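You operate a simulated robot arm through the tools that you are given. There is no shell and no other tool. Be economical: measure what you need, move in short steps, check, and stop when the job is done.

Carry out the task below with a simulated robot arm. There is one attempt and no reset: what you move stays moved.

TASK
On the perforated table, make the yellow spacer and the white spigot change places.

It is judged by the outcome, as a careful person would: the job done as asked, and still so three seconds after it is handed in. It fails if anything else is knocked over, pushed out of place, dropped, spilled or broken.

THE ROBOT
A 7-joint arm with a two-finger parallel gripper, fixed in place. Base frame: the origin is at the foot of the arm, x ahead of it, y to its left, z up; the work surface is at about z = 0. Lengths are in cm, angles in degrees, forces in N, time in s.
With the tool pointing down near the work surface it reaches from about 24 to 62 cm from the base axis. Its first joint turns from -66.0 to 66.0 degrees. Payload 2.6 kg.
Tool frame: the origin (TCP) lies between the finger pads and is the grasp point; the fingertips stand 3 cm ahead of it; z points along the fingers, y is the line along which they close. The gripper opens to 9.4 cm. The fingers are 2.8 cm wide and 1 cm thick; the gripper's body (5 by 9.6 cm) begins 5.5 cm behind the TCP.
Orientation is told as [roll, pitch, yaw] about the base's x, y, z axes, in that order, counted from this pose: with the fingers straight down and closing along the base's y, the tool's x points along the base's -x, its y along +y and its z along -z.

THE INTERFACE
- The arm moves only by the tool play_rows. Its argument "increments" is a list of rows, each a list of 7 numbers: the shift along the tool's x, y, z in cm, then the turn, a rotation vector about the tool's x, y, z in degrees, then the gripper command, from -1 (fully open) to 1 (shut), values between in proportion. In form: [[x, y, z, rx, ry, rz, jaw], ...]. A call has 1 to 12 rows; each row is the pose to reach, as a shift and turn from the pose commanded when the call began, along the tool's axes at that moment. A row lasts 0.2 s, in which the tool goes at most 5 cm and 8.6 degrees; a call with a longer step from one row to the next is refused whole, and so is a gripper value outside its range. A pose out of reach is approached as far as the arm can. The call stops where the force on the tool passes 40 N (or 10 N more than at its start, if that is more) or the arm is blocked; 0.2 s more then pass. The fingers move at their own pace (about 7.2 cm/s each) and stop on an object; they squeeze with about 27 N. The grip force told is the motor's: it shows also when the fingers shut on nothing. Time passes only in rows, and 0.2 s behind the last, so rows that repeat a pose let the fingers close. It gives the time, the measured TCP pose, the force on the tool (base axes), the opening and the grip force at its end, in the units of the frame above (readings bear some noise).
- Cameras (640 x 400 px; columns grow to the right, rows downward): "scene" is fixed at [4.24, 44.36, 57.11]; the picture's right is [-0.70, -0.72, 0.00], its down [-0.40, 0.39, -0.83] and it looks along [0.59, -0.58, -0.56] (base axes); focal length 310 px, centre (320, 200). "wrist" rides on the gripper at [-3.7, 0, -5.8] in the tool frame; the picture's right is [0.00, -1.00, 0.00], its down [0.97, 0.00, -0.24] and it looks along [0.24, 0.00, 0.97] (tool axes); focal length 218 px, centre (320, 200).
- camera(camera): a new picture of that camera. No time passes.
- pixel_to_xyz(camera, pixels): for up to 12 pixels [column, row] of the newest picture of that camera ("zoom" is the newest enlarged one), the place [x, y, z] in the base frame of the surface seen there, good to about 0.3 cm, but the place of the scene camera against the robot may be out by one fixed shift of up to 1.2 cm in any direction. No time passes.
- close_up(camera, box): a new picture of the part [left, top, right, bottom] of that camera's present view, enlarged. No time passes.
- close_job(): hands the job in; it is judged then, once.

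Work in short steps. Measure before you move; look again where a grasp or a placing could have gone wrong, and mend it. You have 80 turns and 38 pictures in all, the two below and enlarged ones among them. Open the gripper and draw the arm clear of the work before you hand the job in, unless the task says otherwise; then end with one line.

The tools are called after "Emit:" as a command line: name --pt "numbers of a row" for each row, then --argument value for the rest, lists and objects as JSON in quotes. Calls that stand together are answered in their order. play_rows: Moves the arm, as the interface text tells. Its arguments: {"type":"object","properties":{"increments":{"type":"array","items":{"type":"array","items":{"type":"number"}}}},"required":["increments"]} The other tools are called the same way: camera (camera) takes a picture; pixel_to_xyz (camera, pixels) gives the place of the surface under pixels of a picture; close_up (camera, box) takes an enlarged picture of a part of a camera's view; close_job () hands the job in.

At the start:

```text
time_s: 0.0
eef_pos: [45.11, 8.58, 27.82]
ee_rot: [0.0, 0.0, 0.1]
contact_force: [-0.2, 1.1, 0.0]
width: 9.42
gripper_force: 0.1
```

scene: 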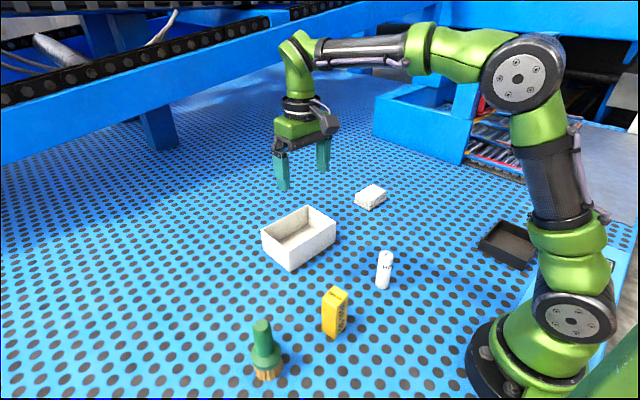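
wrist: 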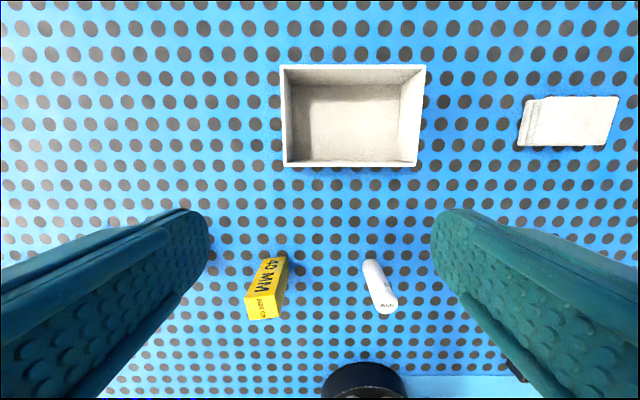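

The yellow spacer is near scene (335,312) and the white spigot near (384,270); both stand upright. I'll enlarge both views and measure.

Emit:
close_up --camera "scene" --box '[230, 220, 430, 390]'

Emit:
close_up --camera "wrist" --box '[220, 230, 420, 355]'

Emit:
pixel_to_xyz --camera "wrist" --pixels '[[246, 297], [278, 293], [278, 317], [249, 319], [263, 306], [264, 258], [286, 258], [387, 304], [378, 311], [396, 300], [371, 262], [378, 280]]'

Emit:
pixel_to_xyz --camera "scene" --pixels '[[330, 287], [348, 293], [338, 299], [322, 293], [335, 293], [334, 339], [385, 253], [382, 287], [384, 270], [264, 325], [265, 378]]'

```text
2.35 times, centred on (330, 305) of scene
```

zoom: 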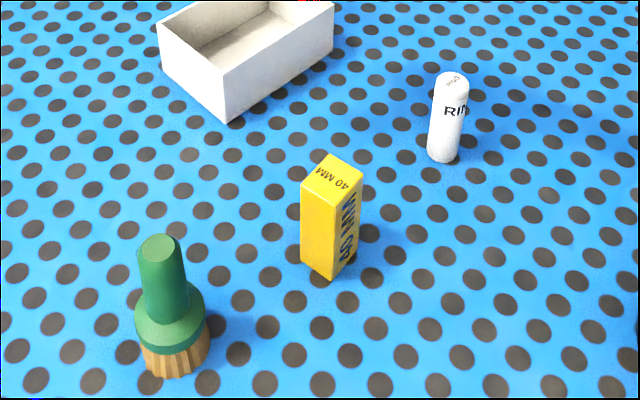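

```text
3.20 times, centred on (320, 292) of wrist
```

zoom: 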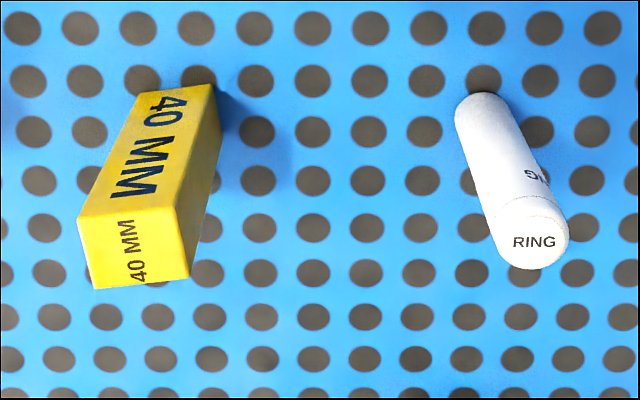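

```text
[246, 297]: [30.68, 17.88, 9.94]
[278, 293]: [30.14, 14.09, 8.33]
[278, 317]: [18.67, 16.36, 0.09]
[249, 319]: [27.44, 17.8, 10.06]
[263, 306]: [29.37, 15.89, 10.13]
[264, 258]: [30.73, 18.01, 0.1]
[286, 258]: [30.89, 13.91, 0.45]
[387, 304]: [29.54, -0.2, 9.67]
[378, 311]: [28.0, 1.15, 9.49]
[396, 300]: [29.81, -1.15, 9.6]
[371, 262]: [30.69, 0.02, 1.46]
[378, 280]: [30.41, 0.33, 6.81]
```

```text
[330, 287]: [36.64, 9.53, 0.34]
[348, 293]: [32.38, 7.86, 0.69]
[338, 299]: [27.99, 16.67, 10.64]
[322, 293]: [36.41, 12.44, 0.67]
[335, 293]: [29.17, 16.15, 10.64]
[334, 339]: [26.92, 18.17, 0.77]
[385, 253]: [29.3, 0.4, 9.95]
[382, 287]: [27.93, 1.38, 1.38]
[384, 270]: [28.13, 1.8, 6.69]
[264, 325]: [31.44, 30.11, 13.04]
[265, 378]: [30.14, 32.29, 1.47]
```

Top-centre estimates: spigot at (29.5, 0.2), about 2.8 wide and 9.8 tall; spacer at (29.0, 15.9), about 3.5 wide, yawed about 8°. I move above the spigot first and check there.

Emit:
play_rows --pt "3.2 -1.7 2.0 0 0 0 -1" --pt "6.4 -3.4 4 0 0 0 -1" --pt "9.6 -5.1 6 0 0 0 -1" --pt "12.8 -6.8 8 0 0 0 -1" --pt "15.6 -8.4 9.8 0 0 0 -1" --pt "15.6 -8.4 9.8 0 0 0 -1" --pt "15.6 -8.4 9.8 0 0 0 -1"

Emit:
camera --camera "wrist"

```text
time_s: 1.6
eef_pos: [29.79, 0.34, 17.74]
ee_rot: [0.0, 0.0, 0.1]
contact_force: [0.0, 0.6, -0.3]
width: 9.4
gripper_force: 0.0
```

```text
33 pictures are left
```

wrist: 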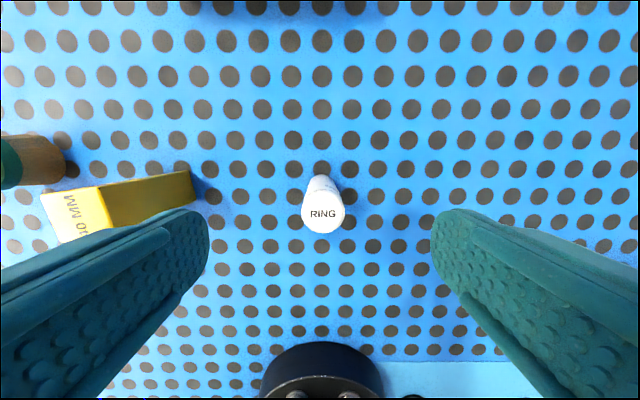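

The spigot's top sits at (323,213), so its centre is about (29.2, 0.15), between the fingers. I go down to z≈6 and close.

Emit:
play_rows --pt "0.5 -0.15 3 0 0 0 -1" --pt "0.5 -0.15 6 0 0 0 -1" --pt "0.5 -0.15 9 0 0 0 -1" --pt "0.5 -0.15 11.7 0 0 0 -1" --pt "0.5 -0.15 11.7 0 0 0 -1" --pt "0.5 -0.15 11.7 0 0 0 1" --pt "0.5 -0.15 11.7 0 0 0 1" --pt "0.5 -0.15 11.7 0 0 0 1" --pt "0.5 -0.15 11.7 0 0 0 1" --pt "0.5 -0.15 11.7 0 0 0 1"

Emit:
camera --camera "wrist"

```text
time_s: 3.8
eef_pos: [28.99, 0.14, 6.09]
ee_rot: [0.0, -0.1, -0.1]
contact_force: [0.4, -0.7, 0.0]
width: 2.95
gripper_force: 26.7
```

```text
32 pictures are left
```

wrist: 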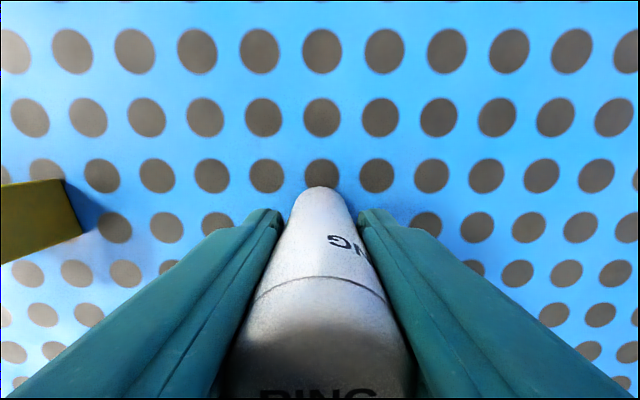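

Gripped at width 2.95, TCP (28.99, 0.14, 6.09). I lift it and take it to a free spot near (38, 7), stopping a little above the table.

Emit:
play_rows --pt "0 0 -2.5 0 0 0 1" --pt "0 0 -5 0 0 0 1" --pt "-3 2.3 -5 0 0 0 1" --pt "-6 4.6 -5 0 0 0 1" --pt "-9 7 -5 0 0 0 1" --pt "-9 7 -5 0 0 0 1" --pt "-9 7 -2.5 0 0 0 1" --pt "-9 7 -0.5 0 0 0 1" --pt "-9 7 -0.5 0 0 0 1" --pt "-9 7 -0.5 0 0 0 1"

Emit:
camera --camera "scene"

```text
time_s: 6.0
eef_pos: [37.98, 6.86, 6.53]
ee_rot: [0.0, -0.1, 0.0]
contact_force: [0.8, 0.2, -2.0]
width: 2.95
gripper_force: 27.0
```

```text
31 pictures are left
```

scene: 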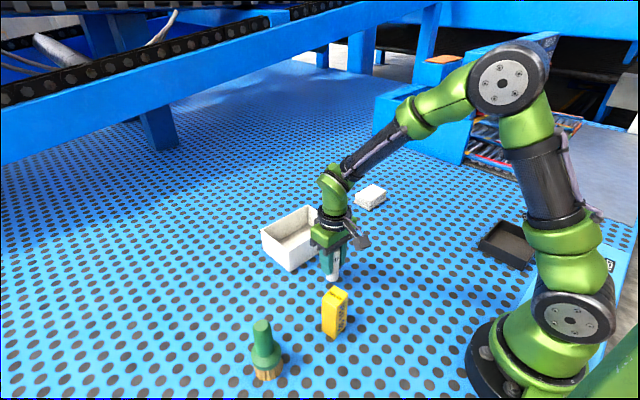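

Held level with about 0.45 cm to go. I lower it, open gently, and retreat up.

Emit:
play_rows --pt "0 0 0.2 0 0 0 1" --pt "0 0 0.45 0 0 0 1" --pt "0 0 0.45 0 0 0 1" --pt "0 0 0.45 0 0 0 1"

```text
time_s: 7.0
eef_pos: [38.13, 6.96, 6.24]
ee_rot: [0.0, 0.0, 0.1]
contact_force: [0.6, -0.3, -0.4]
width: 2.94
gripper_force: 27.1
```

Emit:
play_rows --pt "0 0 0.12 0 0 0 1" --pt "0 0 0.12 0 0 0 1"

Emit:
close_up --camera "scene" --box '[270, 220, 400, 320]'

```text
time_s: 7.6
eef_pos: [38.17, 7.12, 6.33]
ee_rot: [0.1, -0.2, -0.2]
contact_force: [-7.0, 0.0, 18.0]
width: 2.93
gripper_force: 26.7
```

```text
4.00 times, centred on (335, 270) of scene
```

zoom: 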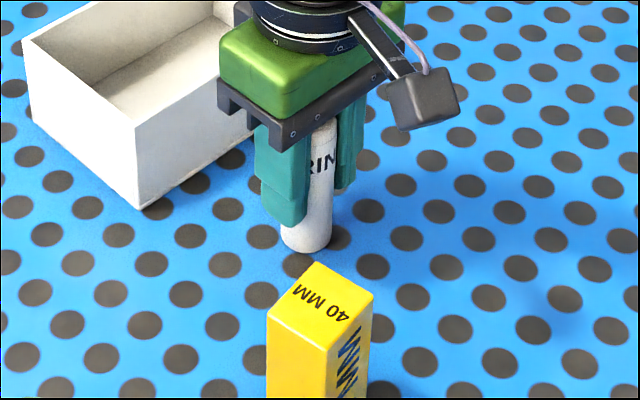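

Contact 18 N up: it stands on the table. I open and rise.

Emit:
play_rows --pt "0 0 -0.1 0 0 0 1" --pt "0 0 -0.1 0 0 0 0.2" --pt "0 0 -0.1 0 0 0 -0.3" --pt "0 0 -0.1 0 0 0 -1" --pt "0 0 -0.1 0 0 0 -1" --pt "0 0 -3 0 0 0 -1" --pt "0 0 -7 0 0 0 -1" --pt "0 0 -11.5 0 0 0 -1" --pt "0 0 -11.5 0 0 0 -1"

Emit:
camera --camera "wrist"

```text
time_s: 9.6
eef_pos: [38.32, 7.03, 17.62]
ee_rot: [0.0, -0.1, 0.0]
contact_force: [-0.6, -0.9, 0.0]
width: 9.4
gripper_force: 0.0
```

```text
29 pictures are left
```

wrist: 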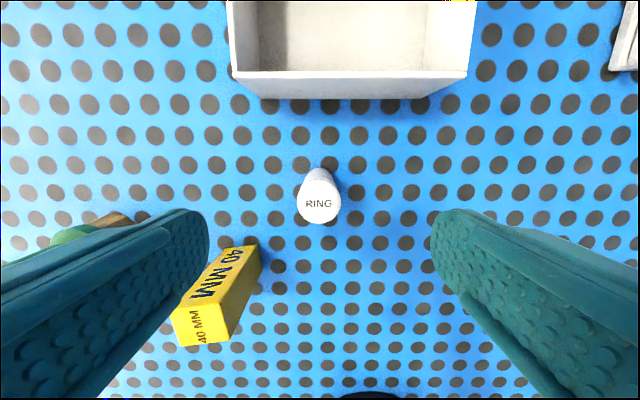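

The spigot stands at about (38.2, 7). Next I go above the spacer at about (29.0, 15.9) with an 8.5° yaw.

Emit:
play_rows --pt "3 3 0 0 0 -3 -1" --pt "6 6 0 0 0 -6 -1" --pt "9.2 8.9 0 0 0 -8.5 -1" --pt "9.2 8.9 0 0 0 -8.5 -1" --pt "9.2 8.9 0 0 0 -8.5 -1"

Emit:
camera --camera "wrist"

```text
time_s: 10.8
eef_pos: [29.12, 15.98, 17.76]
ee_rot: [-0.1, 0.1, 8.6]
contact_force: [0.0, -0.1, 0.0]
width: 9.4
gripper_force: 0.1
```

```text
28 pictures are left
```

wrist: 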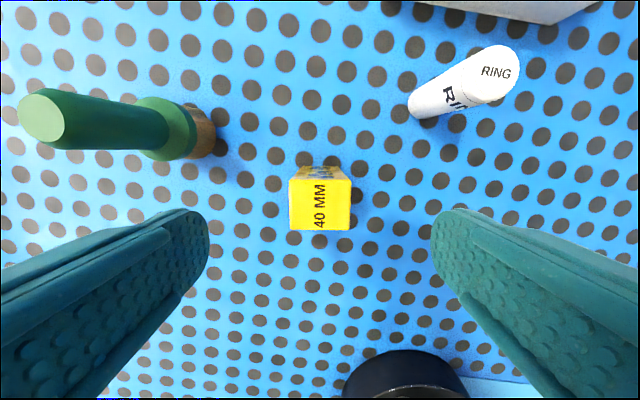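

The spacer is centred (320,205) and aligned. I go down and grip.

Emit:
play_rows --pt "0 0 3 0 0 0 -1" --pt "0 0 6 0 0 0 -1" --pt "0 0 9 0 0 0 -1" --pt "0 0 11.6 0 0 0 -1" --pt "0 0 11.6 0 0 0 -1" --pt "0 0 11.6 0 0 0 1" --pt "0 0 11.6 0 0 0 1" --pt "0 0 11.6 0 0 0 1" --pt "0 0 11.6 0 0 0 1" --pt "0 0 11.6 0 0 0 1"

```text
time_s: 13.0
eef_pos: [28.9, 15.95, 6.06]
ee_rot: [0.1, 0.0, 8.4]
contact_force: [0.2, 0.0, -0.5]
width: 4.43
gripper_force: 26.8
```

Gripped at 4.43. I lift and look before carrying it.

Emit:
play_rows --pt "0 0 -2.5 0 0 0 1" --pt "0 0 -5 0 0 0 1" --pt "0 0 -5 0 0 0 1"

Emit:
camera --camera "wrist"

Emit:
close_up --camera "scene" --box '[230, 220, 430, 390]'

```text
time_s: 13.8
eef_pos: [29.01, 15.89, 11.15]
ee_rot: [0.0, 0.0, 8.5]
contact_force: [-0.7, 0.3, -3.5]
width: 4.43
gripper_force: 27.0
```

```text
27 pictures are left
```

wrist: 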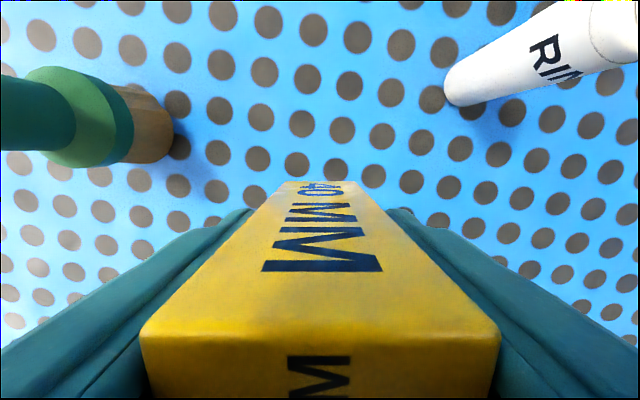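

```text
2.35 times, centred on (330, 305) of scene
```

zoom: 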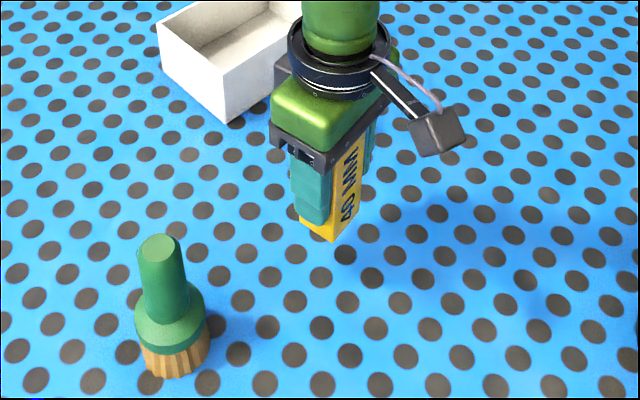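

Held squarely. I carry it to the spigot's old place (29.1, 0.15) and lower to about 0.5 cm above the table.

Emit:
play_rows --pt "0.55 -3.9 0 0 0 0 1" --pt "1.1 -7.8 0 0 0 0 1" --pt "1.65 -11.7 0 0 0 0 1" --pt "2.19 -15.65 0 0 0 0 1" --pt "2.19 -15.65 0 0 0 0 1" --pt "2.19 -15.65 2.5 0 0 0 1" --pt "2.19 -15.65 4.6 0 0 0 1" --pt "2.19 -15.65 4.6 0 0 0 1"

```text
time_s: 15.6
eef_pos: [29.17, 0.1, 6.34]
ee_rot: [-0.1, 0.0, 8.5]
contact_force: [0.0, 0.9, -4.3]
width: 4.43
gripper_force: 26.9
```

Position is (29.17, 0.1). I lower gently in small steps until contact.

Emit:
play_rows --pt "0 0 0.2 0 0 0 1" --pt "0 0 0.35 0 0 0 1" --pt "0 0 0.42 0 0 0 1" --pt "0 0 0.42 0 0 0 1"

```text
time_s: 16.6
eef_pos: [29.1, 0.19, 6.05]
ee_rot: [0.0, 0.0, 8.4]
contact_force: [-9.4, 2.3, 23.2]
width: 4.47
gripper_force: 27.0
```

Contact at 23 N. I ease off, open and rise.

Emit:
play_rows --pt "0 0 -0.08 0 0 0 1" --pt "0 0 -0.08 0 0 0 -0.1" --pt "0 0 -0.08 0 0 0 -0.4" --pt "0 0 -0.08 0 0 0 -1" --pt "0 0 -0.08 0 0 0 -1" --pt "0 0 -3 0 0 0 -1" --pt "0 0 -7 0 0 0 -1" --pt "0 0 -11.5 0 0 0 -1" --pt "0 0 -11.5 0 0 0 -1"

Emit:
camera --camera "wrist"

```text
time_s: 18.6
eef_pos: [29.02, 0.16, 17.42]
ee_rot: [0.0, 0.1, 8.5]
contact_force: [0.1, -0.2, 0.3]
width: 9.4
gripper_force: 0.1
```

```text
25 pictures are left
```

wrist: 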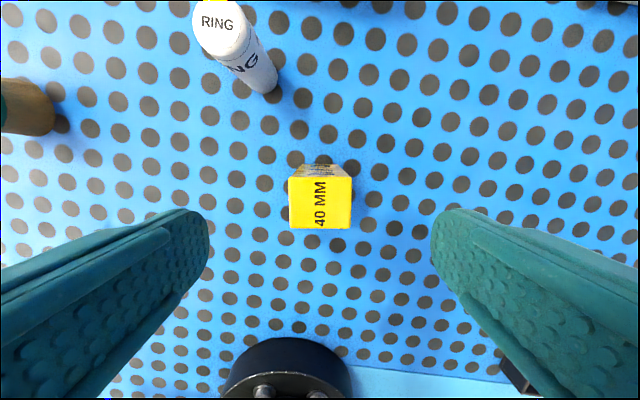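

Spacer stands well. Back above the spigot, turning the yaw back to 0.

Emit:
play_rows --pt "-3.3 1.8 0 0 0 2.8 -1" --pt "-6.7 3.6 0 0 0 5.6 -1" --pt "-10.15 5.42 0 0 0 8.5 -1" --pt "-10.15 5.42 0 0 0 8.5 -1" --pt "-10.15 5.42 0 0 0 8.5 -1"

Emit:
camera --camera "wrist"

```text
time_s: 19.8
eef_pos: [38.27, 6.87, 17.35]
ee_rot: [0.0, 0.0, 0.1]
contact_force: [-0.5, -0.7, 0.6]
width: 9.43
gripper_force: 0.0
```

```text
24 pictures are left
```

wrist: 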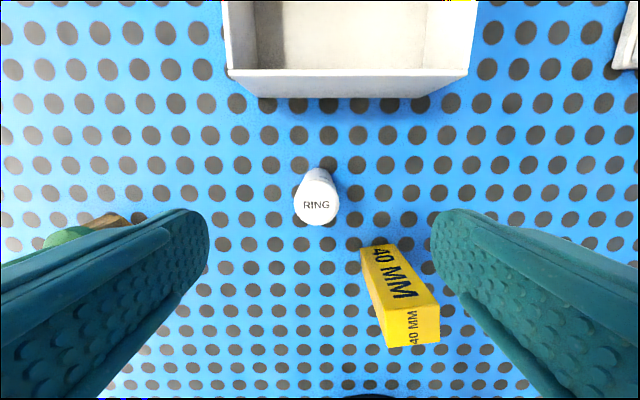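

The spigot is centred at (316,205). I go down and grip it.

Emit:
play_rows --pt "0 0.15 3 0 0 0 -1" --pt "0 0.15 6 0 0 0 -1" --pt "0 0.15 9 0 0 0 -1" --pt "0 0.15 11.3 0 0 0 -1" --pt "0 0.15 11.3 0 0 0 -1" --pt "0 0.15 11.3 0 0 0 1" --pt "0 0.15 11.3 0 0 0 1" --pt "0 0.15 11.3 0 0 0 1" --pt "0 0.15 11.3 0 0 0 1" --pt "0 0.15 11.3 0 0 0 1"

```text
time_s: 22.0
eef_pos: [38.37, 7.17, 6.11]
ee_rot: [0.0, 0.0, 0.0]
contact_force: [0.3, -0.3, 0.3]
width: 2.95
gripper_force: 26.8
```

Gripped. Lift, carry to the spacer's old place (29.0, 15.95), and lower to just above the table.

Emit:
play_rows --pt "0 0 -2.5 0 0 0 1" --pt "0 0 -5 0 0 0 1" --pt "3.1 2.9 -5 0 0 0 1" --pt "6.2 5.8 -5 0 0 0 1" --pt "9.3 8.8 -5 0 0 0 1" --pt "9.3 8.8 -5 0 0 0 1" --pt "9.3 8.8 -2.5 0 0 0 1" --pt "9.3 8.8 -0.4 0 0 0 1" --pt "9.3 8.8 -0.4 0 0 0 1"

```text
time_s: 24.0
eef_pos: [29.03, 16.16, 6.75]
ee_rot: [0.1, 0.1, 0.0]
contact_force: [0.1, -0.4, -1.4]
width: 2.97
gripper_force: 26.9
```

Emit:
play_rows --pt "0 -0.1 0.2 0 0 0 1" --pt "0 -0.1 0.35 0 0 0 1" --pt "0 -0.1 0.42 0 0 0 1" --pt "0 -0.1 0.42 0 0 0 1"

```text
time_s: 25.0
eef_pos: [29.0, 15.82, 6.21]
ee_rot: [0.0, 0.0, 0.1]
contact_force: [0.3, 0.4, -1.5]
width: 2.92
gripper_force: 26.9
```

Force still shows free hanging (-1.5 N), so I lower slightly more.

Emit:
play_rows --pt "0 0 0.08 0 0 0 1" --pt "0 0 0.12 0 0 0 1" --pt "0 0 0.12 0 0 0 1"

```text
time_s: 25.8
eef_pos: [28.98, 16.01, 6.05]
ee_rot: [0.1, 0.0, -0.1]
contact_force: [-5.8, -1.8, 22.7]
width: 2.93
gripper_force: 26.2
```

Contact at 22.7 N. Ease off, open, and rise well clear.

Emit:
play_rows --pt "0 0 -0.08 0 0 0 1" --pt "0 0 -0.08 0 0 0 0.2" --pt "0 0 -0.08 0 0 0 -0.3" --pt "0 0 -0.08 0 0 0 -1" --pt "0 0 -0.08 0 0 0 -1" --pt "0 0 -3 0 0 0 -1" --pt "0 0 -7 0 0 0 -1" --pt "0 0 -11.5 0 0 0 -1" --pt "-3 -2 -14.5 0 0 0 -1" --pt "-6 -4 -17.5 0 0 0 -1" --pt "-9 -5 -20.5 0 0 0 -1" --pt "-12 -6 -21.5 0 0 0 -1"

Emit:
camera --camera "wrist"

Emit:
camera --camera "scene"

```text
time_s: 28.4
eef_pos: [41.02, 9.74, 27.49]
ee_rot: [0.0, 0.0, 0.0]
contact_force: [-0.1, -0.1, -0.7]
width: 9.4
gripper_force: 0.1
```

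```text
23 pictures are left
```

wrist: 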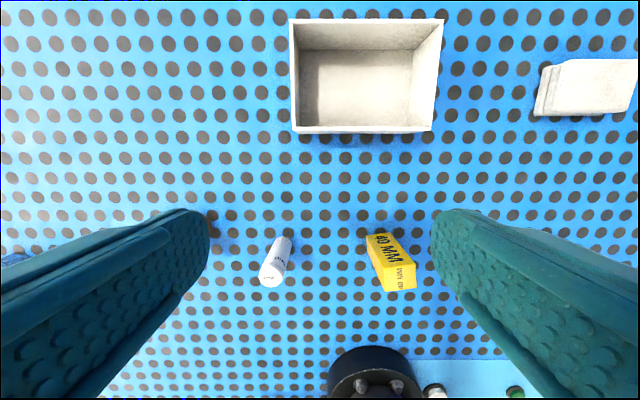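

```text
22 pictures are left
```

scene: 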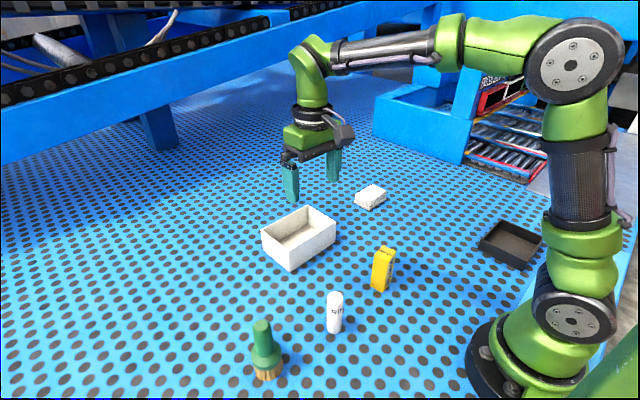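

Both stand upright in each other's places (spigot at scene (335,312), spacer at (382,270)), nothing else has moved, and the arm is clear. I hand the job in.

Emit:
close_job

```text
The job is handed in.
```

The yellow spacer and the white spigot have changed places: both stand upright, nothing else was moved, and the job is handed in.
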